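You operate a simulated robot arm through the tools that you are given. There is no shell and no other tool.

You are at the controls of a simulated two-armed robot. One attempt, no reset.

Task
Switch on, bring the wet block's echo to the line and store it.
Fine: Probe on the block, then turn the gain knob till the echo meets the yellow line; then press the green button. Set down upright: hand probe.

Only the result counts: the job must be done as asked and must still hold three seconds after the hand-in. Knocking over, shifting, dropping, spilling or breaking anything else fails it.

Robot
Two 7-joint arms with two-finger grippers on one trunk that stands fixed in place. Base frame: the origin is at the foot of the trunk, x ahead of it, y to its left, z up. Readings come in mm, rad, newtons and seconds.
The left shoulder is at [24, 212, 1256], the right one opposite. With the tool pointing down near the work surface each hand reaches from about 160 to 760 mm from the base axis, measured 20 degrees to its own side. Payload 2.2 kg a hand.
Tool frame (each hand has its own): the origin (TCP) lies between the finger pads and is the grasp point; the fingertips stand 19 mm ahead of it; z points along the fingers, y is the line along which they close. Largest opening 116 mm; the body of the gripper starts 70 mm behind the TCP.
Orientation is that of the tool frame in the base frame, as a unit quaternion [x, y, z, w]. With the fingers straight down and closing along the base's y, the tool's x points along the base's -x, its y along +y and its z along -z.

Tools
- The arms move only by the tool arm_command. It takes "left_targets", "right_targets" or both (then of equal length, played together; a hand with none holds still); each is a list of rows, each a list of 6 numbers: the shift along the tool's x, y, z in units of 20 mm (1.0 is 20 mm), then the turn, a rotation vector about the tool's x, y, z in units of 5 degrees (1.0 is 5 degrees). In form: [[x, y, z, wx, wy, wz], ...]. A call has 1 to 20 rows; each row shifts and turns the commanded pose from where the row before left it, along the tool's axes as they then stand. "left_gripper" and "right_gripper" are, for a hand that has rows, the closure in counts, from 0 (fully open) to 255 (shut), set as the call begins (left out, the last holds). A call with a number of a shift or a turn outside -1 to 1 is refused whole. Each row takes 0.2 s and may step no farther than 50 mm and 0.15 rad from the row before; otherwise, or with a gripper value out of range, the whole call is refused. A pose out of reach is approached as far as the arm can. The call stops where the force on the tool passes 40 N (or 10 N more than at its start, if that is more) or the arm is blocked; 0.2 s more then pass. Each finger halts on what it meets, pressing with about 22 N; the grip force reading is that of the motor and also rises with nothing between the fingers. The clock runs only during rows and for 0.2 s after the last one: add rows that do not move to give the fingers time. It gives the time, the measured TCP pose, the force on the tool (base axes), the opening and the grip force at its end, in the units of the frame above (readings bear some noise), with the torque about the TCP (base axes, N m) and any sound that the robot's microphone picked up.
- Cameras (640 x 400 px; columns grow to the right, rows downward): "scene" is now at [128, -44.3, 1447.1]; the picture's right is [-0.44, -0.90, -0.00], its down [-0.35, 0.17, -0.92] and it looks along [0.83, -0.41, -0.39] (base axes); focal length 316 px, centre (320, 200). "left" rides on the left gripper at [69, 15, -97] in its tool frame; the picture's right is [-0.21, 0.98, 0.00], its down [-0.76, -0.17, -0.63] and it looks along [-0.62, -0.14, 0.77] (tool axes); focal length 251 px, centre (320, 200). "right" rides on the right gripper at [69, -15, -97] in its tool frame; the picture's right is [0.21, 0.98, 0.00], its down [-0.76, 0.17, -0.63] and it looks along [-0.62, 0.14, 0.77] (tool axes); focal length 251 px, centre (320, 200). There is no depth. A picture from a camera that has moved, and an enlarged one, comes with that camera's place and axes in the base frame and with its lens.
- capture(camera): a new picture of that camera. The clock stands still meanwhile.
- lift_body(by): slides the trunk up (or, below 0, down) by that many mm; the arms and the scene camera ride with it, the base frame stays. It gives what a move gives, with no picture.
- turn_head(pan, tilt): turns the head with the scene camera to pan (to the left, within 1.396 rad either way) and tilt (down, from -0.506 to 1.204), counted from straight ahead of the robot. It gives what a move gives.
- enlarge(camera, box): a new picture of the part [left, top, right, bottom] of that camera's present view, enlarged. The clock stands still meanwhile.
- sign_off(): hands the job in; it is judged then, once.

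Nothing tells you positions but the pictures and the camera data. Unless the task says otherwise, let go and move clear before handing in.

The tools are called after "Request:" by a JSON object that holds its "api" and its "payload". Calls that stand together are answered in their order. arm_command: Moves the arms, as the interface text tells. Its arguments: {"type":"object","properties":{"left_targets":{"type":"array"},"left_gripper":{"type":"number"},"right_targets":{"type":"array"},"right_gripper":{"type":"number"}},"required":[]} The other tools are called the same way: lift_body (by) slides the trunk up or down; turn_head (pan, tilt) turns the head that bears the scene camera; capture (camera) takes a picture; enlarge (camera, box) takes an enlarged picture of a part of a camera's view; sign_off () hands the job in.

At the start:

```text
time_s: 0.0
left_eef_pos: [400.6, -7.6, 1282.0]
left_tool_rot: [0.001, 1.0, 0.0, -0.001]
left_wrist_force: [1.0, -0.2, 0.5]
left_ft_torque: [0.03, 0.0, -0.01]
left_grip_width: 115.9
left_gripper_force: 0.1
right_eef_pos: [360.1, -548.3, 1248.1]
right_tool_rot: [0.0, 1.0, 0.0, -0.001]
right_wrist_force: [-1.2, 0.7, 0.4]
right_ft_torque: [0.0, 0.03, 0.02]
right_grip_width: 115.8
right_gripper_force: 0.0
trunk travel left (down, up): [-400.0, 90.0]
head pan, tilt: [-0.459, 0.391]
```

scene: 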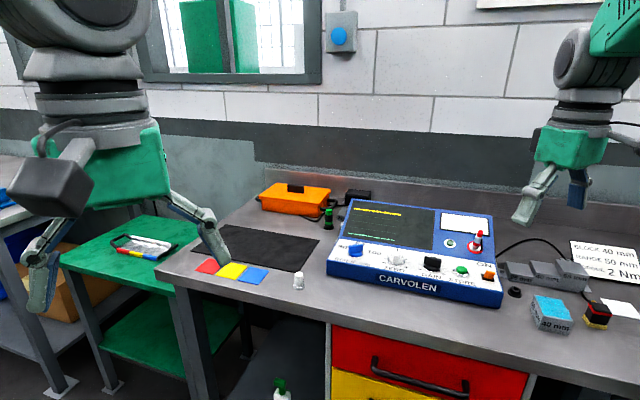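
right: 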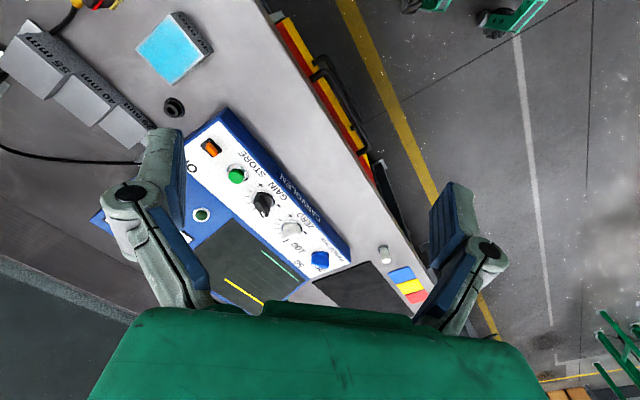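
left: 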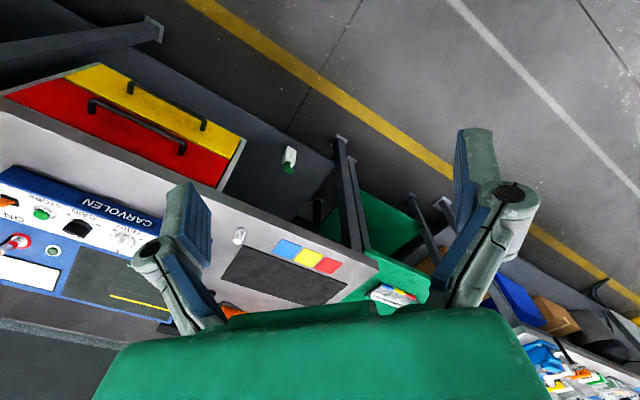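

I see an ultrasonic flaw detector (CARVOLEN) on a bench, with a blue-topped block marked 40 mm, a red/black probe to the right, and a note. I'll zoom in first for details.

Request:
{"api": "enlarge", "payload": {"camera": "scene", "box": [320, 190, 510, 310]}}

Request:
{"api": "enlarge", "payload": {"camera": "scene", "box": [480, 220, 640, 350]}}

Request:
{"api": "enlarge", "payload": {"camera": "right", "box": [0, 0, 400, 310]}}

Request:
{"api": "enlarge", "payload": {"camera": "scene", "box": [180, 170, 350, 300]}}

```text
3.33 times, centred on (415, 250) of scene
camera zoom: at [128.0, -44.3, 1447.1], right [-0.44, -0.9, 0.0], down [-0.35, 0.17, -0.92], along [0.83, -0.41, -0.39], focal length 1053 px, centre (3, 33)
```

zoom: 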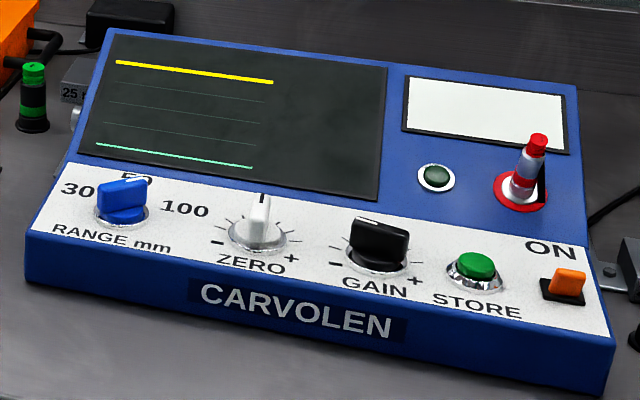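

```text
3.08 times, centred on (560, 285) of scene
camera zoom: at [128.0, -44.3, 1447.1], right [-0.44, -0.9, 0.0], down [-0.35, 0.17, -0.92], along [0.83, -0.41, -0.39], focal length 972 px, centre (-418, -62)
```

zoom: 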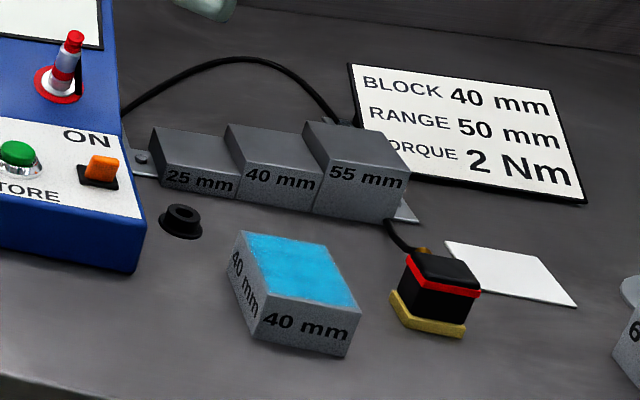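

```text
1.29 times, centred on (200, 155) of right
camera zoom: at [291.8, -563.3, 1345.6], right [-0.21, 0.98, 0.0], down [0.76, 0.17, 0.63], along [0.62, 0.14, -0.78], focal length 324 px, centre (475, 258)
```

zoom: 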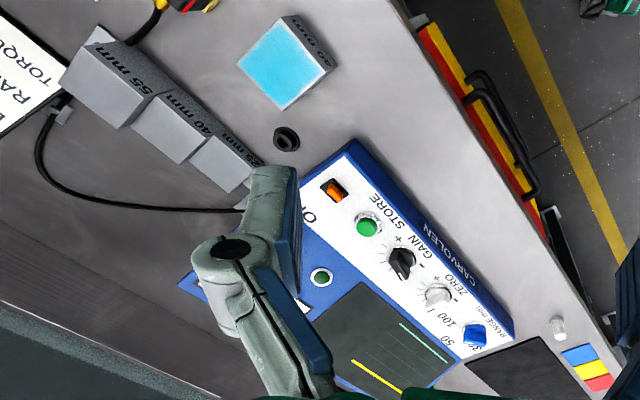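

```text
3.08 times, centred on (265, 235) of scene
camera zoom: at [128.0, -44.3, 1447.1], right [-0.44, -0.9, 0.0], down [-0.35, 0.17, -0.92], along [0.83, -0.41, -0.39], focal length 972 px, centre (489, 92)
```

zoom: 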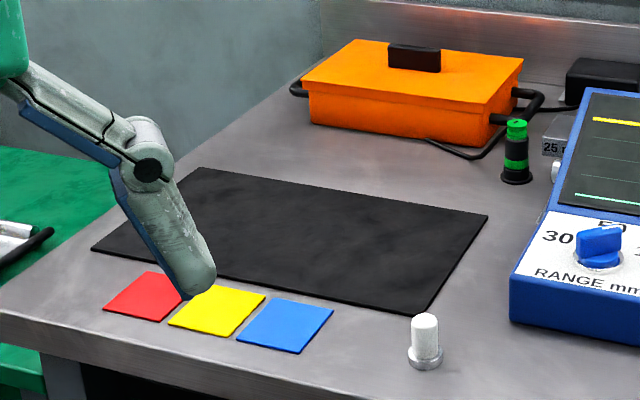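

The detector, wet block and probe are all on the right arm's side, with the bench at roughly z≈920. I'll aim the head at them for a better view.

Request:
{"api": "turn_head", "payload": {"pan": -1.05, "tilt": 0.62}}

Request:
{"api": "capture", "payload": {"camera": "scene"}}

```text
time_s: 1.0
left_eef_pos: [398.4, -5.2, 1283.4]
left_tool_rot: [0.0, 1.0, -0.001, 0.001]
left_wrist_force: [-0.6, -0.1, 0.5]
left_ft_torque: [0.01, 0.02, -0.02]
left_grip_width: 115.8
left_gripper_force: 0.0
right_eef_pos: [357.4, -545.3, 1248.8]
right_tool_rot: [0.0, 1.0, 0.0, 0.001]
right_wrist_force: [0.0, 0.1, -0.8]
right_ft_torque: [0.0, -0.01, -0.01]
right_grip_width: 116.1
right_gripper_force: 0.0
trunk travel left (down, up): [-400.0, 90.0]
head pan, tilt: [-1.051, 0.62]
```

```text
taken
camera scene: at [88.0, -79.5, 1426.5], right [-0.87, -0.5, 0.0], down [-0.29, 0.51, -0.81], along [0.4, -0.7, -0.58], focal length 316 px, centre (320, 200)
```

scene: 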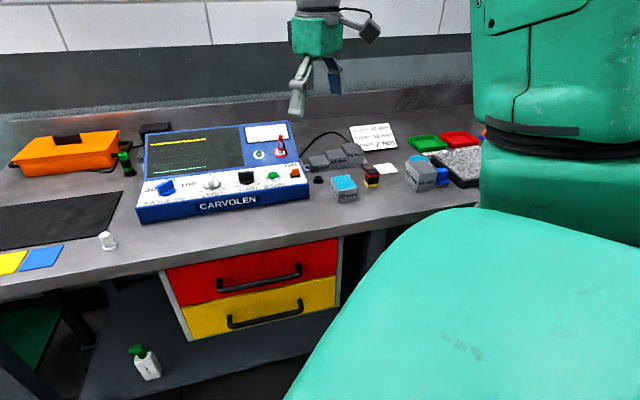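

I now see another wetted block (60 mm?) to the right too. I'll enlarge both areas.

Request:
{"api": "enlarge", "payload": {"camera": "scene", "box": [130, 115, 320, 225]}}

Request:
{"api": "enlarge", "payload": {"camera": "scene", "box": [300, 115, 480, 215]}}

```text
3.37 times, centred on (225, 170) of scene
camera zoom: at [88.0, -79.5, 1426.5], right [-0.87, -0.5, 0.0], down [-0.29, 0.51, -0.81], along [0.4, -0.7, -0.58], focal length 1064 px, centre (640, 301)
```

zoom: 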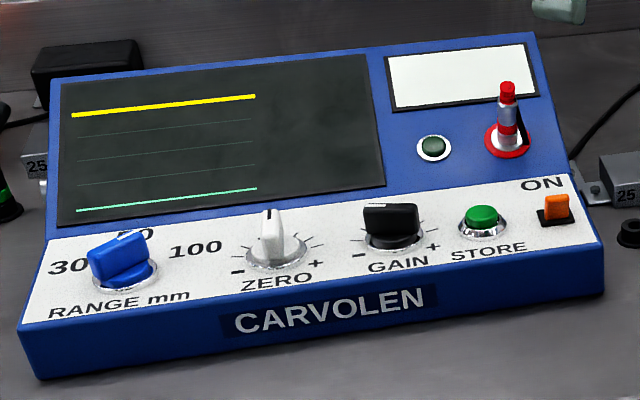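

```text
3.56 times, centred on (390, 165) of scene
camera zoom: at [88.0, -79.5, 1426.5], right [-0.87, -0.5, 0.0], down [-0.29, 0.51, -0.81], along [0.4, -0.7, -0.58], focal length 1123 px, centre (71, 324)
```

zoom: 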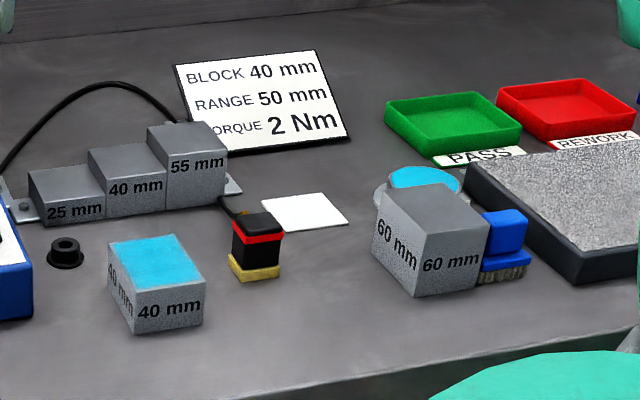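

Looking closer at the panel from the right gripper camera before moving.

Request:
{"api": "enlarge", "payload": {"camera": "right", "box": [170, 100, 370, 310]}}

Request:
{"api": "enlarge", "payload": {"camera": "right", "box": [0, 0, 220, 140]}}

```text
1.90 times, centred on (270, 205) of right
camera zoom: at [288.5, -561.1, 1347.0], right [-0.21, 0.98, 0.0], down [0.76, 0.17, 0.63], along [0.62, 0.14, -0.77], focal length 479 px, centre (415, 190)
```

zoom: 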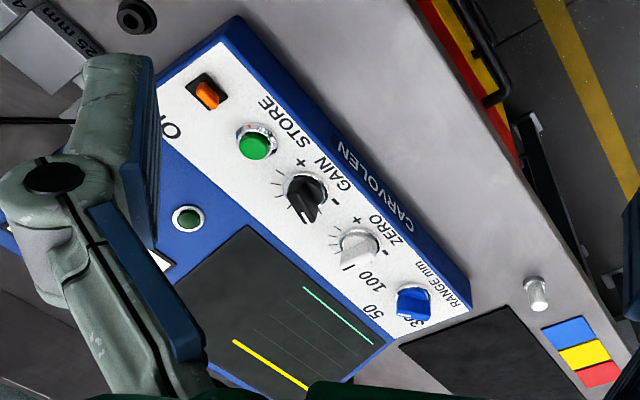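

```text
2.86 times, centred on (110, 70) of right
camera zoom: at [288.5, -561.1, 1347.0], right [-0.21, 0.98, 0.0], down [0.76, 0.17, 0.63], along [0.62, 0.14, -0.77], focal length 718 px, centre (920, 571)
```

zoom: 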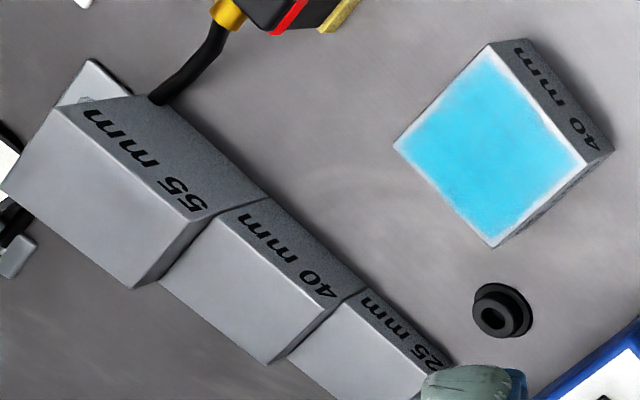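

Controls triangulate to roughly GAIN (611,-602,986), STORE (563,-654,981), ON (514,-689,987), with the wet block near (394,-744,961). I'll move the right hand down for a closer camera look.

Request:
{"api": "arm_command", "payload": {"right_targets": [[-0.64, -0.74, 0.77, 0, 0, 0], [-0.64, -0.74, 0.77, 0, 0, 0], [-0.64, -0.74, 0.77, 0, 0, 0], [-0.64, -0.74, 0.77, 0, 0, 0], [-0.64, -0.74, 0.77, 0, 0, 0], [-0.64, -0.74, 0.77, 0, 0, 0], [-0.64, -0.74, 0.77, 0, 0, 0], [-0.64, -0.74, 0.77, 0, 0, 0]]}}

Request:
{"api": "capture", "payload": {"camera": "right"}}

Request:
{"api": "capture", "payload": {"camera": "scene"}}

```text
time_s: 2.8
left_eef_pos: [399.3, -5.6, 1282.5]
left_tool_rot: [0.0, 1.0, 0.0, 0.001]
left_wrist_force: [0.3, 0.4, 0.0]
left_ft_torque: [0.0, 0.0, -0.02]
left_grip_width: 116.0
left_gripper_force: 0.2
right_eef_pos: [459.9, -665.9, 1124.7]
right_tool_rot: [0.0, 1.0, 0.001, 0.0]
right_wrist_force: [-0.1, 0.8, -0.7]
right_ft_torque: [0.02, 0.05, -0.02]
right_grip_width: 115.9
right_gripper_force: 0.1
trunk travel left (down, up): [-400.0, 90.0]
head pan, tilt: [-1.051, 0.62]
```

```text
taken
camera right: at [392.1, -680.8, 1221.8], right [-0.21, 0.98, 0.0], down [0.76, 0.17, 0.63], along [0.62, 0.14, -0.77], focal length 251 px, centre (320, 200)
```

right: 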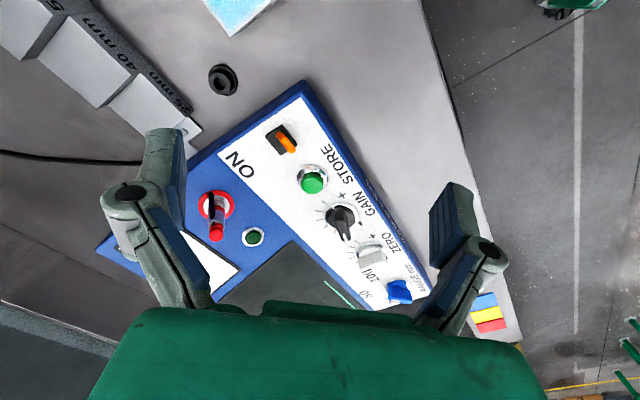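

```text
taken
camera scene: at [90.1, -82.5, 1426.2], right [-0.87, -0.5, 0.0], down [-0.29, 0.51, -0.81], along [0.4, -0.7, -0.59], focal length 316 px, centre (320, 200)
```

scene: 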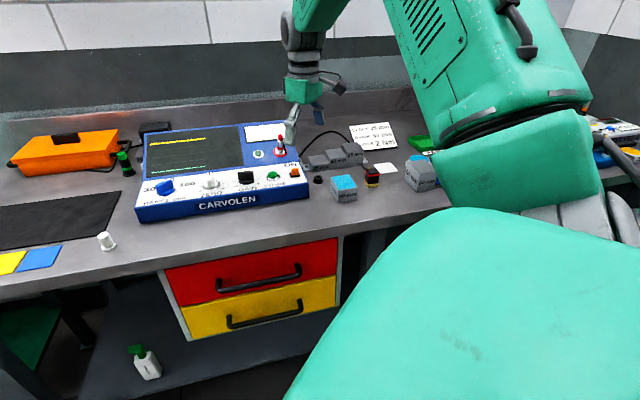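

Request:
{"api": "enlarge", "payload": {"camera": "right", "box": [190, 70, 450, 310]}}

Request:
{"api": "enlarge", "payload": {"camera": "right", "box": [240, 100, 420, 220]}}

Request:
{"api": "enlarge", "payload": {"camera": "scene", "box": [130, 115, 320, 225]}}

```text
1.67 times, centred on (320, 190) of right
camera zoom: at [392.1, -680.8, 1221.8], right [-0.21, 0.98, 0.0], down [0.76, 0.17, 0.63], along [0.62, 0.14, -0.77], focal length 419 px, centre (320, 217)
```

zoom: 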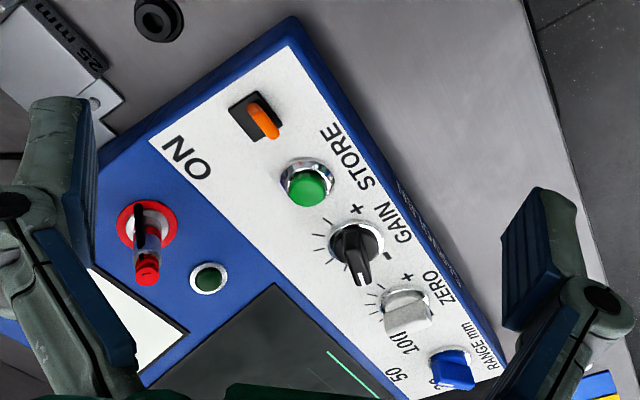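

```text
3.33 times, centred on (330, 160) of right
camera zoom: at [392.1, -680.8, 1221.8], right [-0.21, 0.98, 0.0], down [0.76, 0.17, 0.63], along [0.62, 0.14, -0.77], focal length 838 px, centre (287, 333)
```

zoom: 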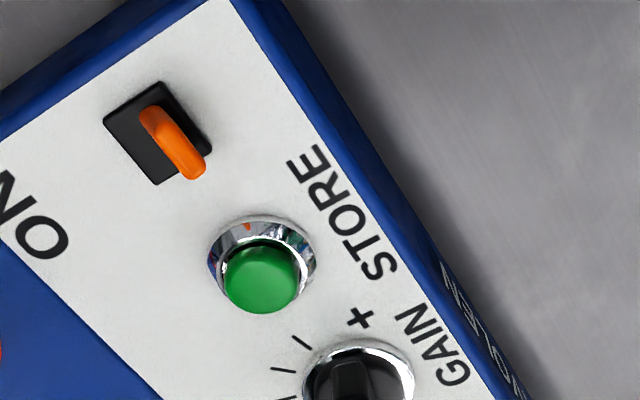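

```text
3.37 times, centred on (225, 170) of scene
camera zoom: at [90.1, -82.5, 1426.2], right [-0.87, -0.5, 0.0], down [-0.29, 0.51, -0.81], along [0.4, -0.7, -0.59], focal length 1064 px, centre (640, 301)
```

zoom: 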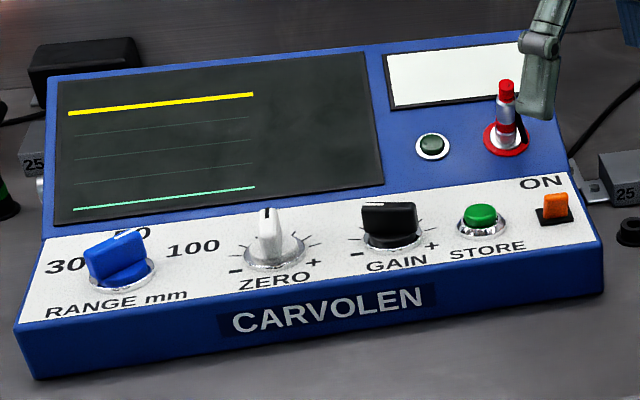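

Request:
{"api": "enlarge", "payload": {"camera": "scene", "box": [260, 160, 310, 192]}}

Request:
{"api": "enlarge", "payload": {"camera": "scene", "box": [140, 165, 220, 215]}}

Request:
{"api": "enlarge", "payload": {"camera": "right", "box": [255, 110, 315, 160]}}

Request:
{"api": "enlarge", "payload": {"camera": "right", "box": [345, 230, 435, 310]}}

```text
12.50 times, centred on (285, 176) of scene
camera zoom: at [90.1, -82.5, 1426.2], right [-0.87, -0.5, 0.0], down [-0.29, 0.51, -0.81], along [0.4, -0.7, -0.59], focal length 3948 px, centre (758, 500)
```

zoom: 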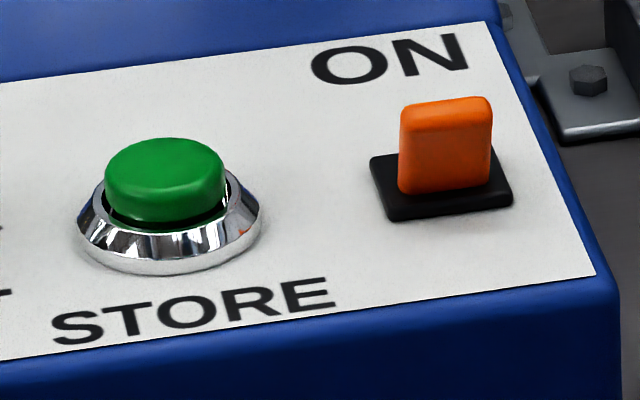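

```text
8.00 times, centred on (180, 190) of scene
camera zoom: at [90.1, -82.5, 1426.2], right [-0.87, -0.5, 0.0], down [-0.29, 0.51, -0.81], along [0.4, -0.7, -0.59], focal length 2527 px, centre (1440, 280)
```

zoom: 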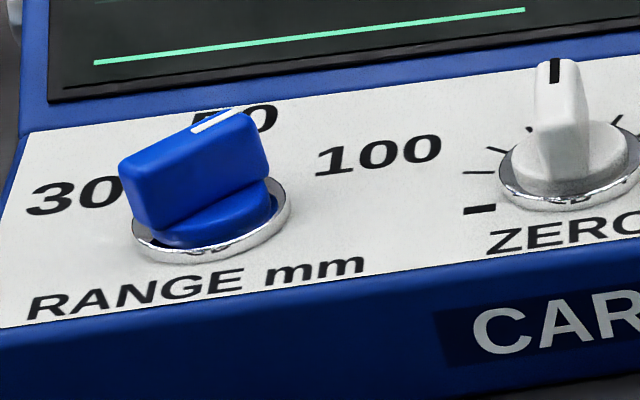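

```text
8.00 times, centred on (285, 135) of right
camera zoom: at [392.1, -680.8, 1221.8], right [-0.21, 0.98, 0.0], down [0.76, 0.17, 0.63], along [0.62, 0.14, -0.77], focal length 2012 px, centre (600, 720)
```

zoom: 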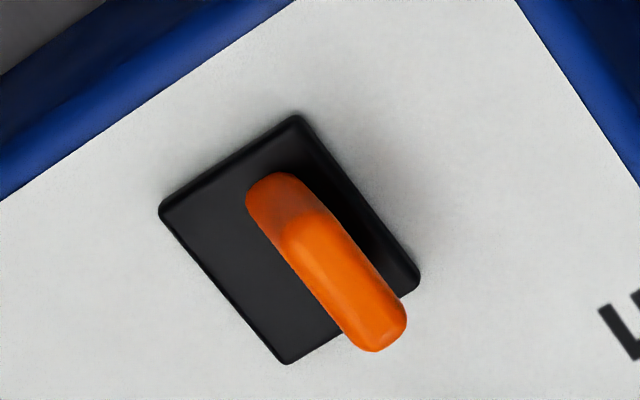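

```text
5.00 times, centred on (390, 270) of right
camera zoom: at [392.1, -680.8, 1221.8], right [-0.21, 0.98, 0.0], down [0.76, 0.17, 0.63], along [0.62, 0.14, -0.77], focal length 1257 px, centre (-30, -150)
```

zoom: 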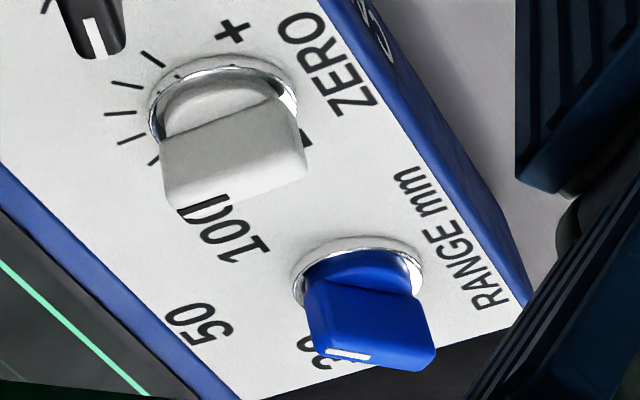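

The ON switch is a paddle leaning to the front (off), with ON marked behind it, and the range knob looks to point at 100. Next I'll look at the block and probe from the hand camera.

Request:
{"api": "arm_command", "payload": {"right_targets": [[0.864, -0.645, 0.241, 0, 0, 0], [0.864, -0.645, 0.241, 0, 0, 0], [0.864, -0.645, 0.241, 0, 0, 0], [0.864, -0.645, 0.241, 0, 0, 0], [0.864, -0.645, 0.241, 0, 0, 0], [0.864, -0.645, 0.241, 0, 0, 0], [0.864, -0.645, 0.241, 0, 0, 0], [0.864, -0.645, 0.241, 0, 0, 0], [0.864, -0.645, 0.241, 0, 0, 0], [0.864, -0.645, 0.241, 0, 0, 0], [0.864, -0.645, 0.241, 0, 0, 0]]}}

Request:
{"api": "capture", "payload": {"camera": "right"}}

Request:
{"api": "enlarge", "payload": {"camera": "right", "box": [200, 60, 440, 210]}}

Request:
{"api": "enlarge", "payload": {"camera": "scene", "box": [320, 155, 400, 205]}}

```text
time_s: 5.2
left_eef_pos: [396.0, -5.9, 1282.4]
left_tool_rot: [0.0, 1.0, 0.0, 0.0]
left_wrist_force: [-0.3, -0.2, 0.0]
left_ft_torque: [0.03, -0.01, 0.0]
left_grip_width: 115.9
left_gripper_force: 0.1
right_eef_pos: [269.1, -808.8, 1074.2]
right_tool_rot: [0.0, 1.0, 0.0, 0.001]
right_wrist_force: [-0.1, 0.6, -0.3]
right_ft_torque: [0.0, 0.0, -0.02]
right_grip_width: 116.3
right_gripper_force: 0.1
trunk travel left (down, up): [-400.0, 90.0]
head pan, tilt: [-1.051, 0.62]
```

```text
taken
camera right: at [201.3, -824.3, 1171.6], right [-0.21, 0.98, 0.0], down [0.76, 0.17, 0.63], along [0.62, 0.14, -0.77], focal length 251 px, centre (320, 200)
```

right: 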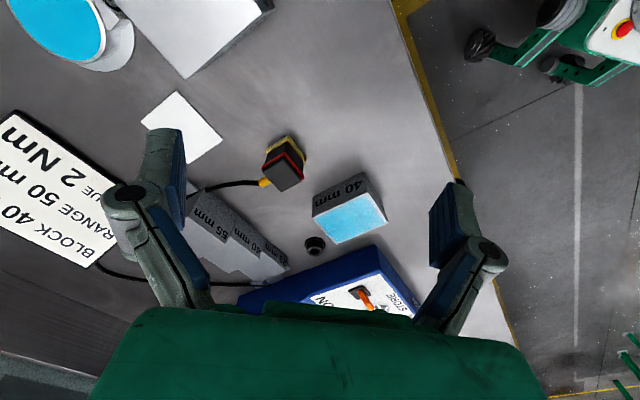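

```text
2.67 times, centred on (320, 135) of right
camera zoom: at [201.3, -824.3, 1171.6], right [-0.21, 0.98, 0.0], down [0.76, 0.17, 0.63], along [0.62, 0.14, -0.77], focal length 670 px, centre (320, 373)
```

zoom: 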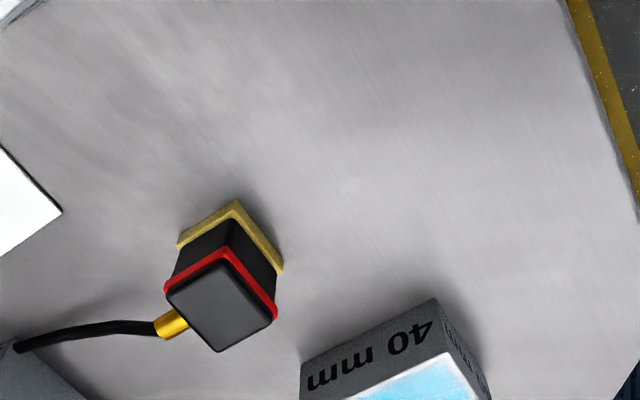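

```text
8.00 times, centred on (360, 180) of scene
camera zoom: at [87.1, -83.1, 1426.3], right [-0.87, -0.5, 0.0], down [-0.29, 0.51, -0.81], along [0.4, -0.7, -0.58], focal length 2527 px, centre (0, 360)
```

zoom: 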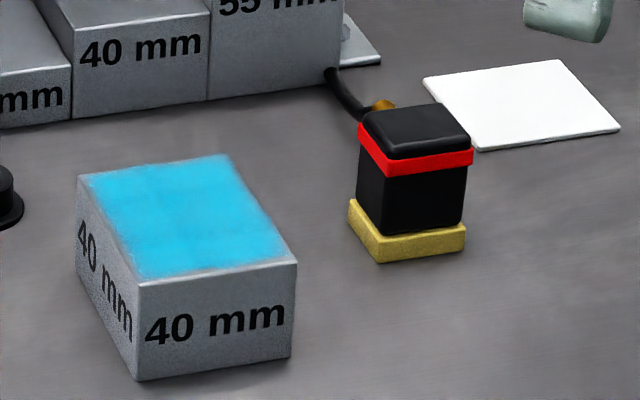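

The probe stands at about (346,-831), body ~30 mm square turned ~45°, and the wet block at (395,-748). I'll get a second sightline on the switch for precise position.

Request:
{"api": "enlarge", "payload": {"camera": "right", "box": [320, 270, 420, 330]}}

Request:
{"api": "enlarge", "payload": {"camera": "right", "box": [250, 120, 400, 250]}}

```text
6.40 times, centred on (370, 300) of right
camera zoom: at [201.3, -824.3, 1171.6], right [-0.21, 0.98, 0.0], down [0.76, 0.17, 0.63], along [0.62, 0.14, -0.77], focal length 1609 px, centre (0, -440)
```

zoom: 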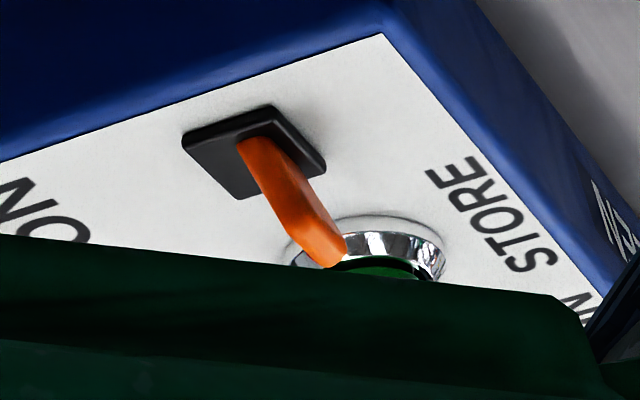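

```text
3.08 times, centred on (325, 185) of right
camera zoom: at [201.3, -824.3, 1171.6], right [-0.21, 0.98, 0.0], down [0.76, 0.17, 0.63], along [0.62, 0.14, -0.77], focal length 774 px, centre (305, 246)
```

zoom: 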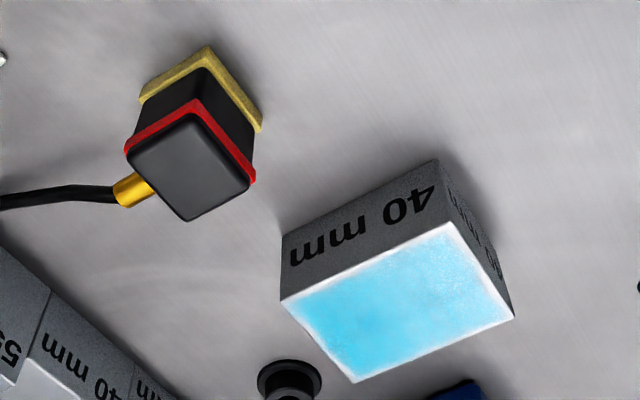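

Stereo puts the ON paddle tip at about (509,-687,1000), leaning to the front, the plate at (518,-695,973), and the device yawed 45°. I'll yaw the right hand 45°, close it, and hover just in front of the paddle.

Request:
{"api": "arm_command", "payload": {"right_targets": [[0, 0, 0, 0, 0, 1], [0, 0, 0, 0, 0, 1], [0, 0, 0, 0, 0, 1], [0, 0, 0, 0, 0, 1], [0, 0, 0, 0, 0, 1], [0, 0, 0, 0, 0, 1], [0, 0, 0, 0, 0, 1], [0, 0, 0, 0, 0, 1], [0, 0, 0, 0, 0, 1]], "right_gripper": 255}}

Request:
{"api": "arm_command", "payload": {"right_targets": [[-0.194, 0.914, 0, 0, 0, 0], [-0.194, 0.914, 0, 0, 0, 0], [-0.194, 0.914, 0, 0, 0, 0], [-0.194, 0.914, 0, 0, 0, 0], [-0.194, 0.914, 0, 0, 0, 0], [-0.194, 0.914, 0, 0, 0, 0], [-0.194, 0.914, 0, 0, 0, 0], [-0.194, 0.914, 0, 0, 0, 0], [-0.194, 0.914, 0, 0, 0, 0], [-0.194, 0.914, 0, 0, 0, 0], [-0.194, 0.914, 0, 0, 0, 0], [-0.194, 0.914, 0, 0, 0, 0], [-0.194, 0.914, 0, 0, 0, 0], [-0.194, 0.914, 0, 0, 0, 0]]}}

Request:
{"api": "capture", "payload": {"camera": "right"}}

Request:
{"api": "enlarge", "payload": {"camera": "scene", "box": [220, 110, 340, 200]}}

```text
time_s: 7.2
left_eef_pos: [398.4, -4.4, 1283.1]
left_tool_rot: [0.001, 1.0, 0.0, 0.0]
left_wrist_force: [-0.8, -0.2, 1.3]
left_ft_torque: [0.0, -0.02, 0.03]
left_grip_width: 115.9
left_gripper_force: 0.0
right_eef_pos: [269.6, -807.3, 1073.7]
right_tool_rot: [0.384, 0.923, 0.0, 0.0]
right_wrist_force: [-1.0, -0.5, -0.3]
right_ft_torque: [-0.01, -0.01, -0.01]
right_grip_width: 0.0
right_gripper_force: 22.3
trunk travel left (down, up): [-400.0, 90.0]
head pan, tilt: [-1.051, 0.62]
```

```text
time_s: 10.2
left_eef_pos: [397.8, -3.3, 1282.8]
left_tool_rot: [0.0, 1.0, -0.001, 0.0]
left_wrist_force: [-0.4, 0.1, -0.4]
left_ft_torque: [-0.04, -0.02, -0.05]
left_grip_width: 115.8
left_gripper_force: 0.1
right_eef_pos: [489.6, -663.9, 1073.1]
right_tool_rot: [0.383, 0.924, 0.0, 0.0]
right_wrist_force: [-0.2, -0.7, 0.4]
right_ft_torque: [-0.02, -0.01, 0.0]
right_grip_width: 0.0
right_gripper_force: 22.3
trunk travel left (down, up): [-400.0, 90.0]
head pan, tilt: [-1.051, 0.62]
```

```text
taken
camera right: at [431.0, -624.8, 1170.9], right [0.54, 0.84, 0.0], down [0.65, -0.42, 0.63], along [0.53, -0.34, -0.77], focal length 251 px, centre (320, 200)
```

right: 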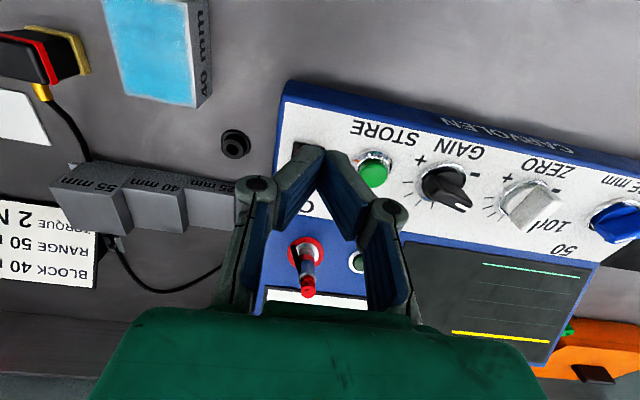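

```text
4.44 times, centred on (280, 155) of scene
camera zoom: at [90.2, -80.3, 1426.3], right [-0.87, -0.5, 0.0], down [-0.29, 0.51, -0.81], along [0.4, -0.7, -0.58], focal length 1404 px, centre (498, 400)
```

zoom: 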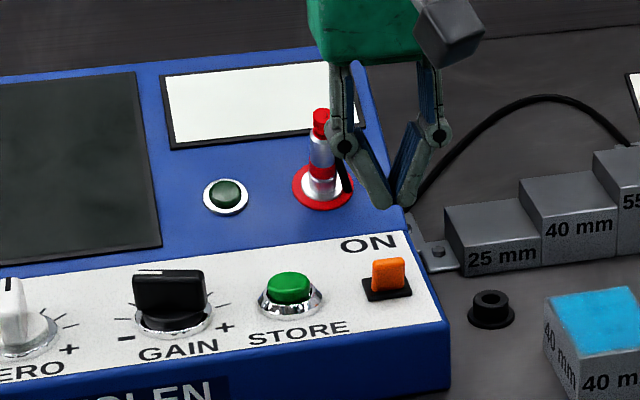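

The fingertips are lined up just in front of the paddle. Descending to paddle-tip height.

Request:
{"api": "arm_command", "payload": {"right_targets": [[0, 0, 0.8, 0, 0, 0], [0, 0, 0.8, 0, 0, 0], [0, 0, 0.8, 0, 0, 0], [0, 0, 0.75, 0, 0, 0]]}}

Request:
{"api": "enlarge", "payload": {"camera": "scene", "box": [240, 130, 320, 190]}}

Request:
{"api": "capture", "payload": {"camera": "right"}}

```text
time_s: 11.2
left_eef_pos: [400.0, -4.4, 1283.2]
left_tool_rot: [0.0, 1.0, 0.0, 0.0]
left_wrist_force: [0.8, -0.2, 0.1]
left_ft_torque: [0.0, -0.02, -0.02]
left_grip_width: 115.8
left_gripper_force: 0.1
right_eef_pos: [490.5, -665.7, 1008.7]
right_tool_rot: [0.383, 0.924, 0.0, 0.001]
right_wrist_force: [-1.0, 0.3, 1.4]
right_ft_torque: [0.02, 0.01, -0.03]
right_grip_width: 0.0
right_gripper_force: 22.1
trunk travel left (down, up): [-400.0, 90.0]
head pan, tilt: [-1.051, 0.62]
```

```text
6.67 times, centred on (280, 160) of scene
camera zoom: at [90.0, -81.4, 1426.3], right [-0.87, -0.5, 0.0], down [-0.29, 0.51, -0.81], along [0.4, -0.7, -0.59], focal length 2106 px, centre (587, 467)
```

zoom: 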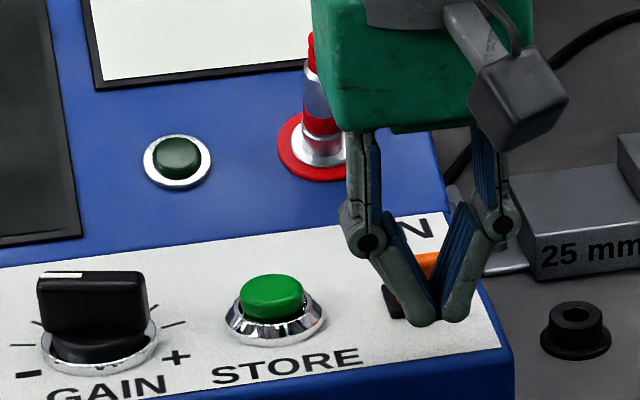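

```text
taken
camera right: at [431.3, -626.4, 1106.3], right [0.54, 0.84, 0.0], down [0.65, -0.42, 0.63], along [0.53, -0.34, -0.77], focal length 251 px, centre (320, 200)
```

right: 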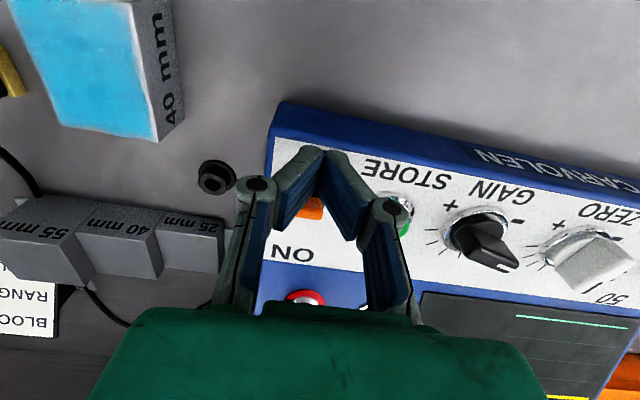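

Fingers are in front of the paddle; now I push it rearward toward ON.

Request:
{"api": "arm_command", "payload": {"right_targets": [[-0.25, 0.08, 0, 0, 0, 0], [-0.25, 0.08, 0, 0, 0, 0], [-0.25, 0, 0, 0, 0, 0], [-0.25, 0, 0, 0, 0, 0], [-0.25, 0, 0, 0, 0, 0], [-0.25, 0, 0, 0, 0, 0]]}}

Request:
{"api": "capture", "payload": {"camera": "right"}}

Request:
{"api": "enlarge", "payload": {"camera": "scene", "box": [140, 110, 320, 220]}}

```text
time_s: 12.6
left_eef_pos: [396.4, -4.9, 1283.0]
left_tool_rot: [0.0, 1.0, 0.0, 0.001]
left_wrist_force: [0.1, -0.1, 1.1]
left_ft_torque: [-0.03, -0.02, -0.02]
left_grip_width: 116.3
left_gripper_force: 0.1
right_eef_pos: [513.4, -683.5, 1010.2]
right_tool_rot: [0.383, 0.924, 0.001, 0.001]
right_wrist_force: [-0.9, 0.3, -0.3]
right_ft_torque: [0.03, 0.0, -0.02]
right_grip_width: 0.0
right_gripper_force: 28.2
trunk travel left (down, up): [-400.0, 90.0]
head pan, tilt: [-1.051, 0.62]
```

```text
taken
camera right: at [454.4, -644.8, 1107.7], right [0.54, 0.84, 0.0], down [0.65, -0.42, 0.63], along [0.53, -0.34, -0.77], focal length 251 px, centre (320, 200)
```

right: 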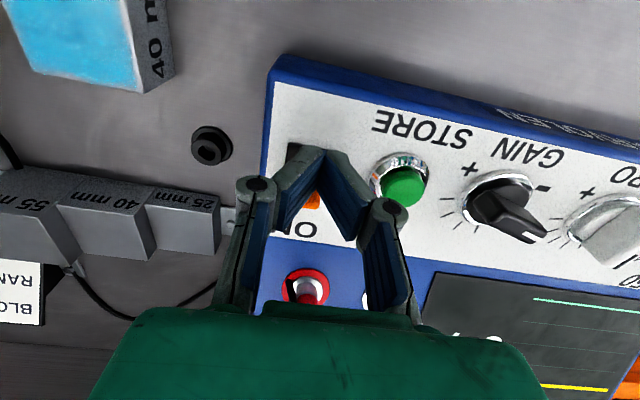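

```text
3.56 times, centred on (230, 165) of scene
camera zoom: at [89.6, -81.3, 1426.3], right [-0.87, -0.5, 0.0], down [-0.29, 0.51, -0.81], along [0.4, -0.7, -0.58], focal length 1123 px, centre (640, 324)
```

zoom: 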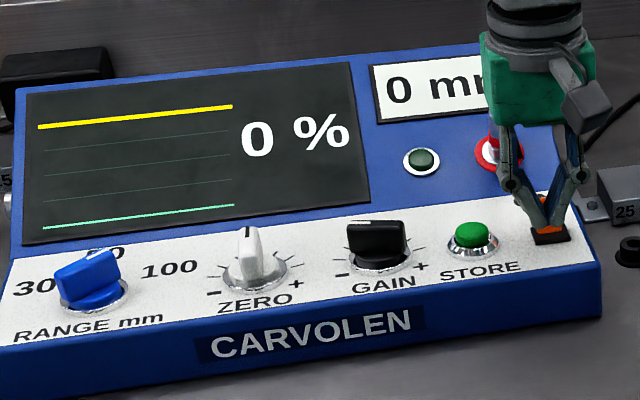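

It is on: display shows "0 %" and "0 mm". I retreat up and travel to above the probe with the gripper part open.

Request:
{"api": "arm_command", "payload": {"right_targets": [[0.7, 0, 0, 0, 0, 0], [0, 0, -1, 0, 0, 0], [0, 0, -1, 0, 0, 0], [0, 0, -1, 0, 0, 0]]}}

Request:
{"api": "arm_command", "payload": {"right_targets": [[0.0, -0.862, 0, 0, 0, 0], [0.0, -0.862, 0, 0, 0, 0], [0.0, -0.862, 0, 0, 0, 0], [0.0, -0.862, 0, 0, 0, 0], [0.0, -0.862, 0, 0, 0, 0], [0.0, -0.862, 0, 0, 0, 0], [0.0, -0.862, 0, 0, 0, 0], [0.0, -0.862, 0, 0, 0, 0], [0.0, -0.862, 0, 0, 0, 0], [0.0, -0.862, 0, 0, 0, 0], [0.0, -0.862, 0, 0, 0, 0], [0.0, -0.862, 0, 0, 0, 0], [0.0, -0.862, 0, 0, 0, 0]], "right_gripper": 120}}

Request:
{"api": "capture", "payload": {"camera": "right"}}

Request:
{"api": "enlarge", "payload": {"camera": "scene", "box": [140, 110, 320, 220]}}

Request:
{"api": "enlarge", "payload": {"camera": "scene", "box": [310, 110, 430, 210]}}

```text
time_s: 13.6
left_eef_pos: [398.1, -3.7, 1283.7]
left_tool_rot: [0.0, 1.0, 0.0, 0.001]
left_wrist_force: [-0.7, 0.1, 0.3]
left_ft_torque: [-0.01, -0.01, 0.03]
left_grip_width: 115.8
left_gripper_force: 0.0
right_eef_pos: [502.9, -670.8, 1070.7]
right_tool_rot: [0.382, 0.924, 0.0, 0.0]
right_wrist_force: [0.5, 0.8, -0.5]
right_ft_torque: [-0.01, -0.02, 0.0]
right_grip_width: 0.0
right_gripper_force: 28.4
trunk travel left (down, up): [-400.0, 90.0]
head pan, tilt: [-1.051, 0.62]
```

```text
time_s: 16.4
left_eef_pos: [396.4, -4.5, 1283.7]
left_tool_rot: [0.0, 1.0, 0.0, 0.001]
left_wrist_force: [0.1, -0.4, 0.1]
left_ft_torque: [0.01, -0.03, 0.01]
left_grip_width: 116.1
left_gripper_force: 0.0
right_eef_pos: [346.0, -835.1, 1071.9]
right_tool_rot: [0.383, 0.924, 0.001, 0.0]
right_wrist_force: [0.4, 0.2, 0.8]
right_ft_torque: [0.02, -0.01, 0.03]
right_grip_width: 61.2
right_gripper_force: 0.0
trunk travel left (down, up): [-400.0, 90.0]
head pan, tilt: [-1.051, 0.62]
```

```text
taken
camera right: at [286.3, -796.1, 1169.6], right [0.54, 0.84, 0.0], down [0.65, -0.42, 0.63], along [0.53, -0.34, -0.77], focal length 251 px, centre (320, 200)
```

right: 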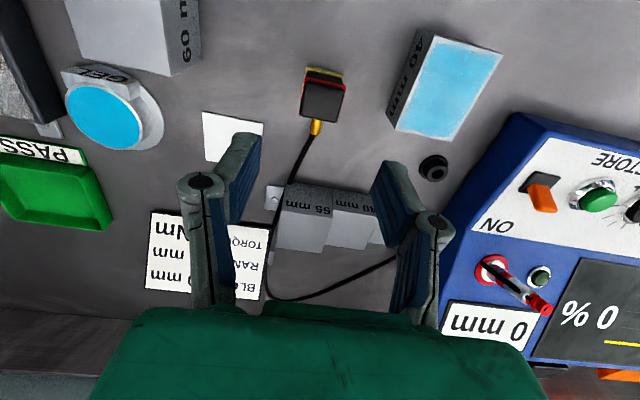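

```text
3.56 times, centred on (230, 165) of scene
camera zoom: at [87.8, -83.0, 1426.3], right [-0.87, -0.5, 0.0], down [-0.29, 0.51, -0.81], along [0.4, -0.7, -0.59], focal length 1123 px, centre (640, 324)
```

zoom: 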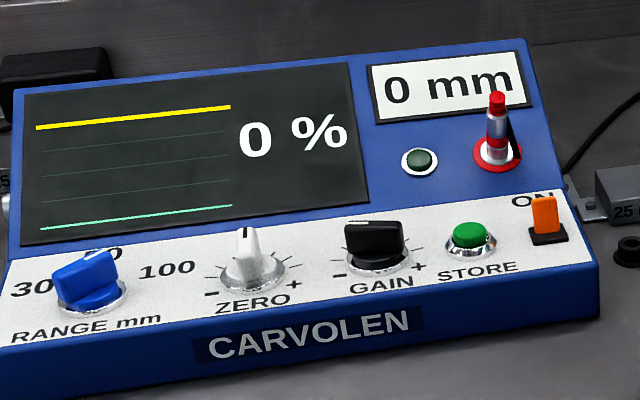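

```text
4.00 times, centred on (370, 160) of scene
camera zoom: at [87.8, -83.0, 1426.3], right [-0.87, -0.5, 0.0], down [-0.29, 0.51, -0.81], along [0.4, -0.7, -0.59], focal length 1263 px, centre (120, 360)
```

zoom: 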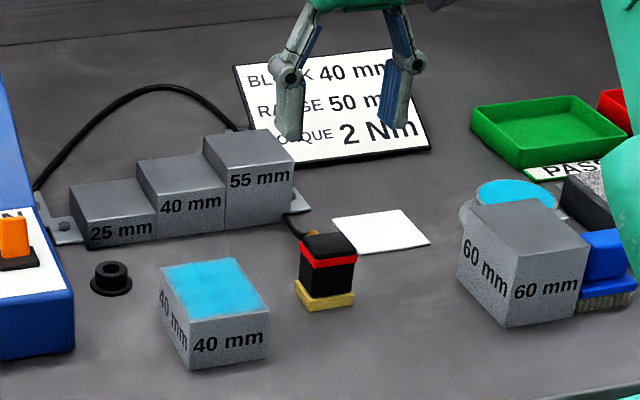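

Request:
{"api": "enlarge", "payload": {"camera": "right", "box": [280, 50, 370, 150]}}

```text
4.00 times, centred on (325, 100) of right
camera zoom: at [286.3, -796.1, 1169.6], right [0.54, 0.84, 0.0], down [0.65, -0.42, 0.63], along [0.53, -0.34, -0.77], focal length 1006 px, centre (300, 600)
```

zoom: 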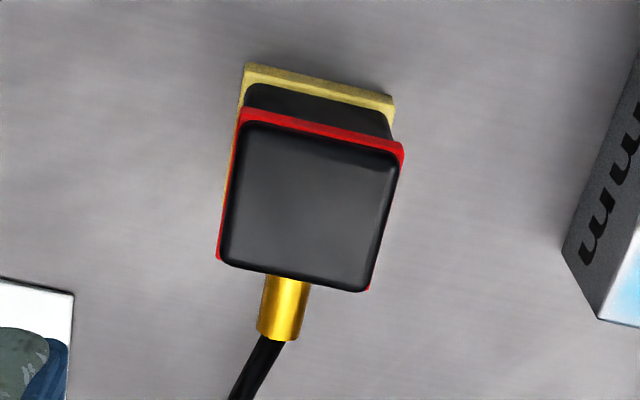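

Probe centre refined to about (343.5,-831), top ~962. I'll align over it and descend to grip its body.

Request:
{"api": "arm_command", "payload": {"right_targets": [[0.23, 0.056, 0.7, 0, 0, 0], [0, 0, 0.7, 0, 0, 0], [0, 0, 0.7, 0, 0, 0], [0, 0, 0.7, 0, 0, 0], [0, 0, 0.7, 0, 0, 0], [0, 0, 0.7, 0, 0, 0], [0, 0, 0.7, 0, 0, 0]]}}

Request:
{"api": "capture", "payload": {"camera": "right"}}

Request:
{"api": "enlarge", "payload": {"camera": "scene", "box": [320, 130, 420, 205]}}

```text
time_s: 18.0
left_eef_pos: [398.8, -5.9, 1283.3]
left_tool_rot: [0.0, 1.0, 0.0, 0.001]
left_wrist_force: [-0.5, 0.4, 0.6]
left_ft_torque: [0.03, 0.01, 0.01]
left_grip_width: 116.1
left_gripper_force: 0.1
right_eef_pos: [343.9, -827.5, 973.4]
right_tool_rot: [0.383, 0.924, 0.0, 0.001]
right_wrist_force: [0.5, -0.3, -0.1]
right_ft_torque: [0.0, 0.02, 0.0]
right_grip_width: 61.3
right_gripper_force: 0.2
trunk travel left (down, up): [-400.0, 90.0]
head pan, tilt: [-1.051, 0.62]
```

```text
taken
camera right: at [284.5, -787.7, 1070.2], right [0.54, 0.84, 0.0], down [0.65, -0.42, 0.63], along [0.53, -0.34, -0.77], focal length 251 px, centre (320, 200)
```

right: 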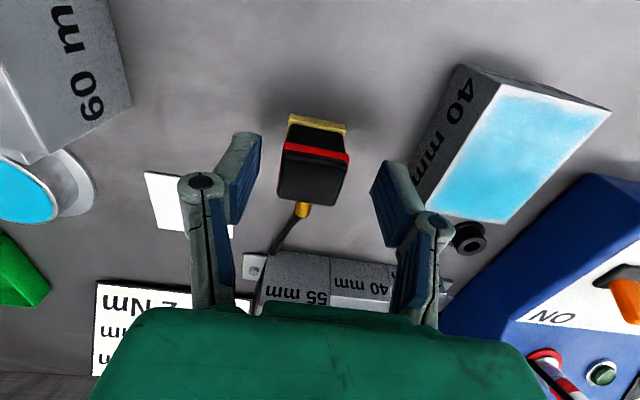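

```text
5.33 times, centred on (370, 168) of scene
camera zoom: at [88.7, -82.8, 1426.3], right [-0.87, -0.5, 0.0], down [-0.29, 0.51, -0.81], along [0.4, -0.7, -0.59], focal length 1685 px, centre (53, 373)
```

zoom: 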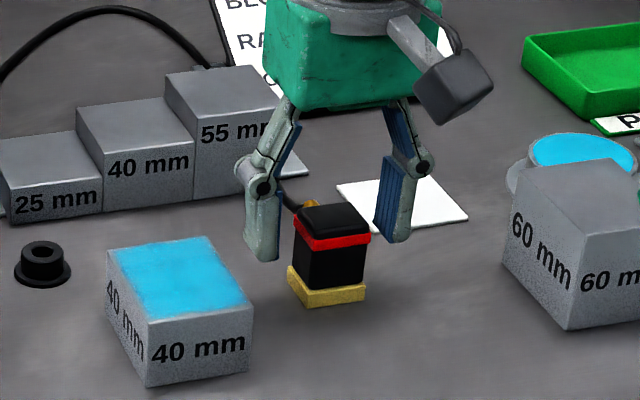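

Centred over the probe. Descend the last 22 mm and close.

Request:
{"api": "arm_command", "payload": {"right_targets": [[0.05, 0, 0.55, 0, 0, 0], [0, 0, 0.55, 0, 0, 0]]}}

Request:
{"api": "arm_command", "payload": {"right_targets": [[0, 0, 0, 0, 0, 0], [0, 0, 0, 0, 0, 0], [0, 0, 0, 0, 0, 0]], "right_gripper": 255}}

Request:
{"api": "capture", "payload": {"camera": "right"}}

Request:
{"api": "enlarge", "payload": {"camera": "scene", "box": [320, 130, 420, 205]}}

```text
time_s: 18.6
left_eef_pos: [398.0, -4.3, 1283.4]
left_tool_rot: [0.0, 1.0, 0.0, 0.001]
left_wrist_force: [-0.1, -0.5, 0.2]
left_ft_torque: [-0.05, 0.0, -0.01]
left_grip_width: 116.1
left_gripper_force: 0.1
right_eef_pos: [344.7, -828.5, 951.8]
right_tool_rot: [0.383, 0.924, -0.001, 0.001]
right_wrist_force: [0.2, 0.1, 0.5]
right_ft_torque: [-0.01, 0.02, -0.03]
right_grip_width: 61.2
right_gripper_force: 0.0
trunk travel left (down, up): [-400.0, 90.0]
head pan, tilt: [-1.051, 0.62]
```

```text
time_s: 19.4
left_eef_pos: [398.0, -4.1, 1283.0]
left_tool_rot: [0.0, 1.0, -0.001, 0.001]
left_wrist_force: [0.1, 0.2, -0.4]
left_ft_torque: [-0.01, 0.0, 0.01]
left_grip_width: 115.9
left_gripper_force: 0.0
right_eef_pos: [343.3, -826.9, 951.6]
right_tool_rot: [0.383, 0.924, 0.0, 0.0]
right_wrist_force: [0.4, -1.0, -0.1]
right_ft_torque: [0.0, -0.01, -0.02]
right_grip_width: 32.3
right_gripper_force: 21.5
trunk travel left (down, up): [-400.0, 90.0]
head pan, tilt: [-1.051, 0.62]
```

```text
taken
camera right: at [284.8, -789.1, 1049.1], right [0.54, 0.84, 0.0], down [0.65, -0.42, 0.63], along [0.53, -0.34, -0.77], focal length 251 px, centre (320, 200)
```

right: 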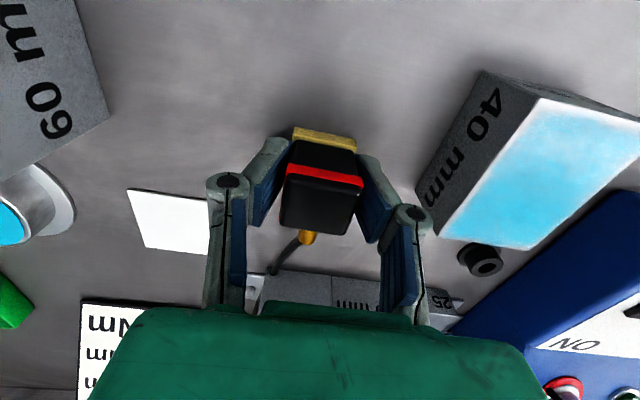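

```text
5.33 times, centred on (370, 168) of scene
camera zoom: at [88.6, -82.7, 1426.3], right [-0.87, -0.5, 0.0], down [-0.29, 0.51, -0.81], along [0.4, -0.7, -0.59], focal length 1685 px, centre (53, 373)
```

zoom: 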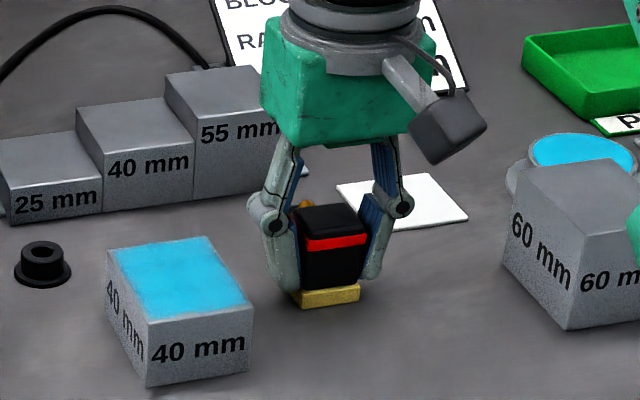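

Gripped (32 mm). Lift and carry above the wet block's centre.

Request:
{"api": "arm_command", "payload": {"right_targets": [[0, 0, -0.8, 0, 0, 0], [0, 0, -0.8, 0, 0, 0], [0, 0, -0.8, 0, 0, 0], [0, 0, -0.8, 0, 0, 0]]}}

Request:
{"api": "arm_command", "payload": {"right_targets": [[0.195, 0.795, 0, 0, 0, 0], [0.195, 0.795, 0, 0, 0, 0], [0.195, 0.795, 0, 0, 0, 0], [0.195, 0.795, 0, 0, 0, 0], [0.195, 0.795, 0, 0, 0, 0], [0.195, 0.795, 0, 0, 0, 0]]}}

Request:
{"api": "capture", "payload": {"camera": "right"}}

Request:
{"api": "enlarge", "payload": {"camera": "scene", "box": [300, 130, 400, 205]}}

```text
time_s: 20.4
left_eef_pos: [397.3, -4.1, 1283.6]
left_tool_rot: [-0.001, 1.0, -0.002, 0.001]
left_wrist_force: [-0.1, 0.5, 0.6]
left_ft_torque: [0.03, -0.01, 0.0]
left_grip_width: 115.8
left_gripper_force: 0.0
right_eef_pos: [344.1, -827.6, 1015.3]
right_tool_rot: [0.383, 0.924, 0.0, 0.0]
right_wrist_force: [-0.5, 0.1, -0.8]
right_ft_torque: [0.01, -0.01, 0.03]
right_grip_width: 32.6
right_gripper_force: 22.1
trunk travel left (down, up): [-400.0, 90.0]
head pan, tilt: [-1.051, 0.62]
```

```text
time_s: 21.8
left_eef_pos: [398.4, -3.9, 1281.8]
left_tool_rot: [0.0, 1.0, -0.001, 0.001]
left_wrist_force: [-0.4, -0.3, -0.1]
left_ft_torque: [-0.03, -0.03, 0.0]
left_grip_width: 115.9
left_gripper_force: 0.0
right_eef_pos: [393.4, -741.5, 1014.2]
right_tool_rot: [0.382, 0.924, 0.001, 0.0]
right_wrist_force: [-0.1, 0.1, 0.3]
right_ft_torque: [-0.04, -0.02, 0.01]
right_grip_width: 32.6
right_gripper_force: 22.7
trunk travel left (down, up): [-400.0, 90.0]
head pan, tilt: [-1.051, 0.62]
```

```text
taken
camera right: at [333.9, -702.8, 1111.5], right [0.54, 0.84, 0.0], down [0.65, -0.42, 0.63], along [0.53, -0.34, -0.77], focal length 251 px, centre (320, 200)
```

right: 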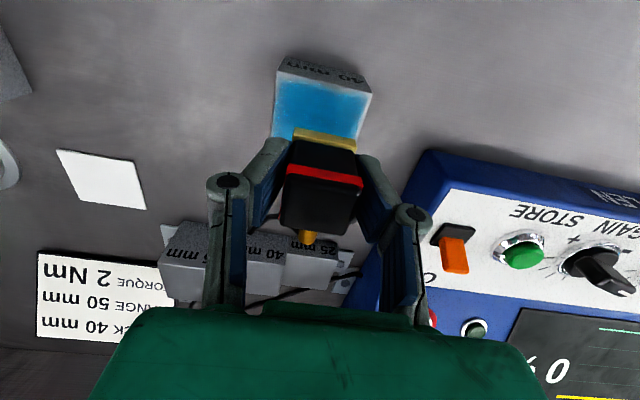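

```text
5.33 times, centred on (350, 168) of scene
camera zoom: at [89.3, -81.1, 1426.3], right [-0.87, -0.5, 0.0], down [-0.29, 0.51, -0.81], along [0.4, -0.7, -0.58], focal length 1685 px, centre (160, 373)
```

zoom: 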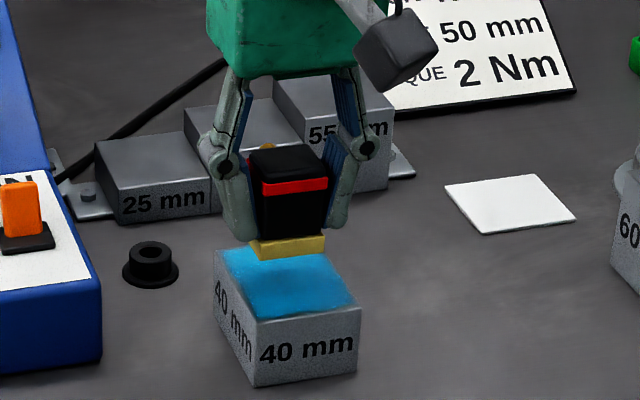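

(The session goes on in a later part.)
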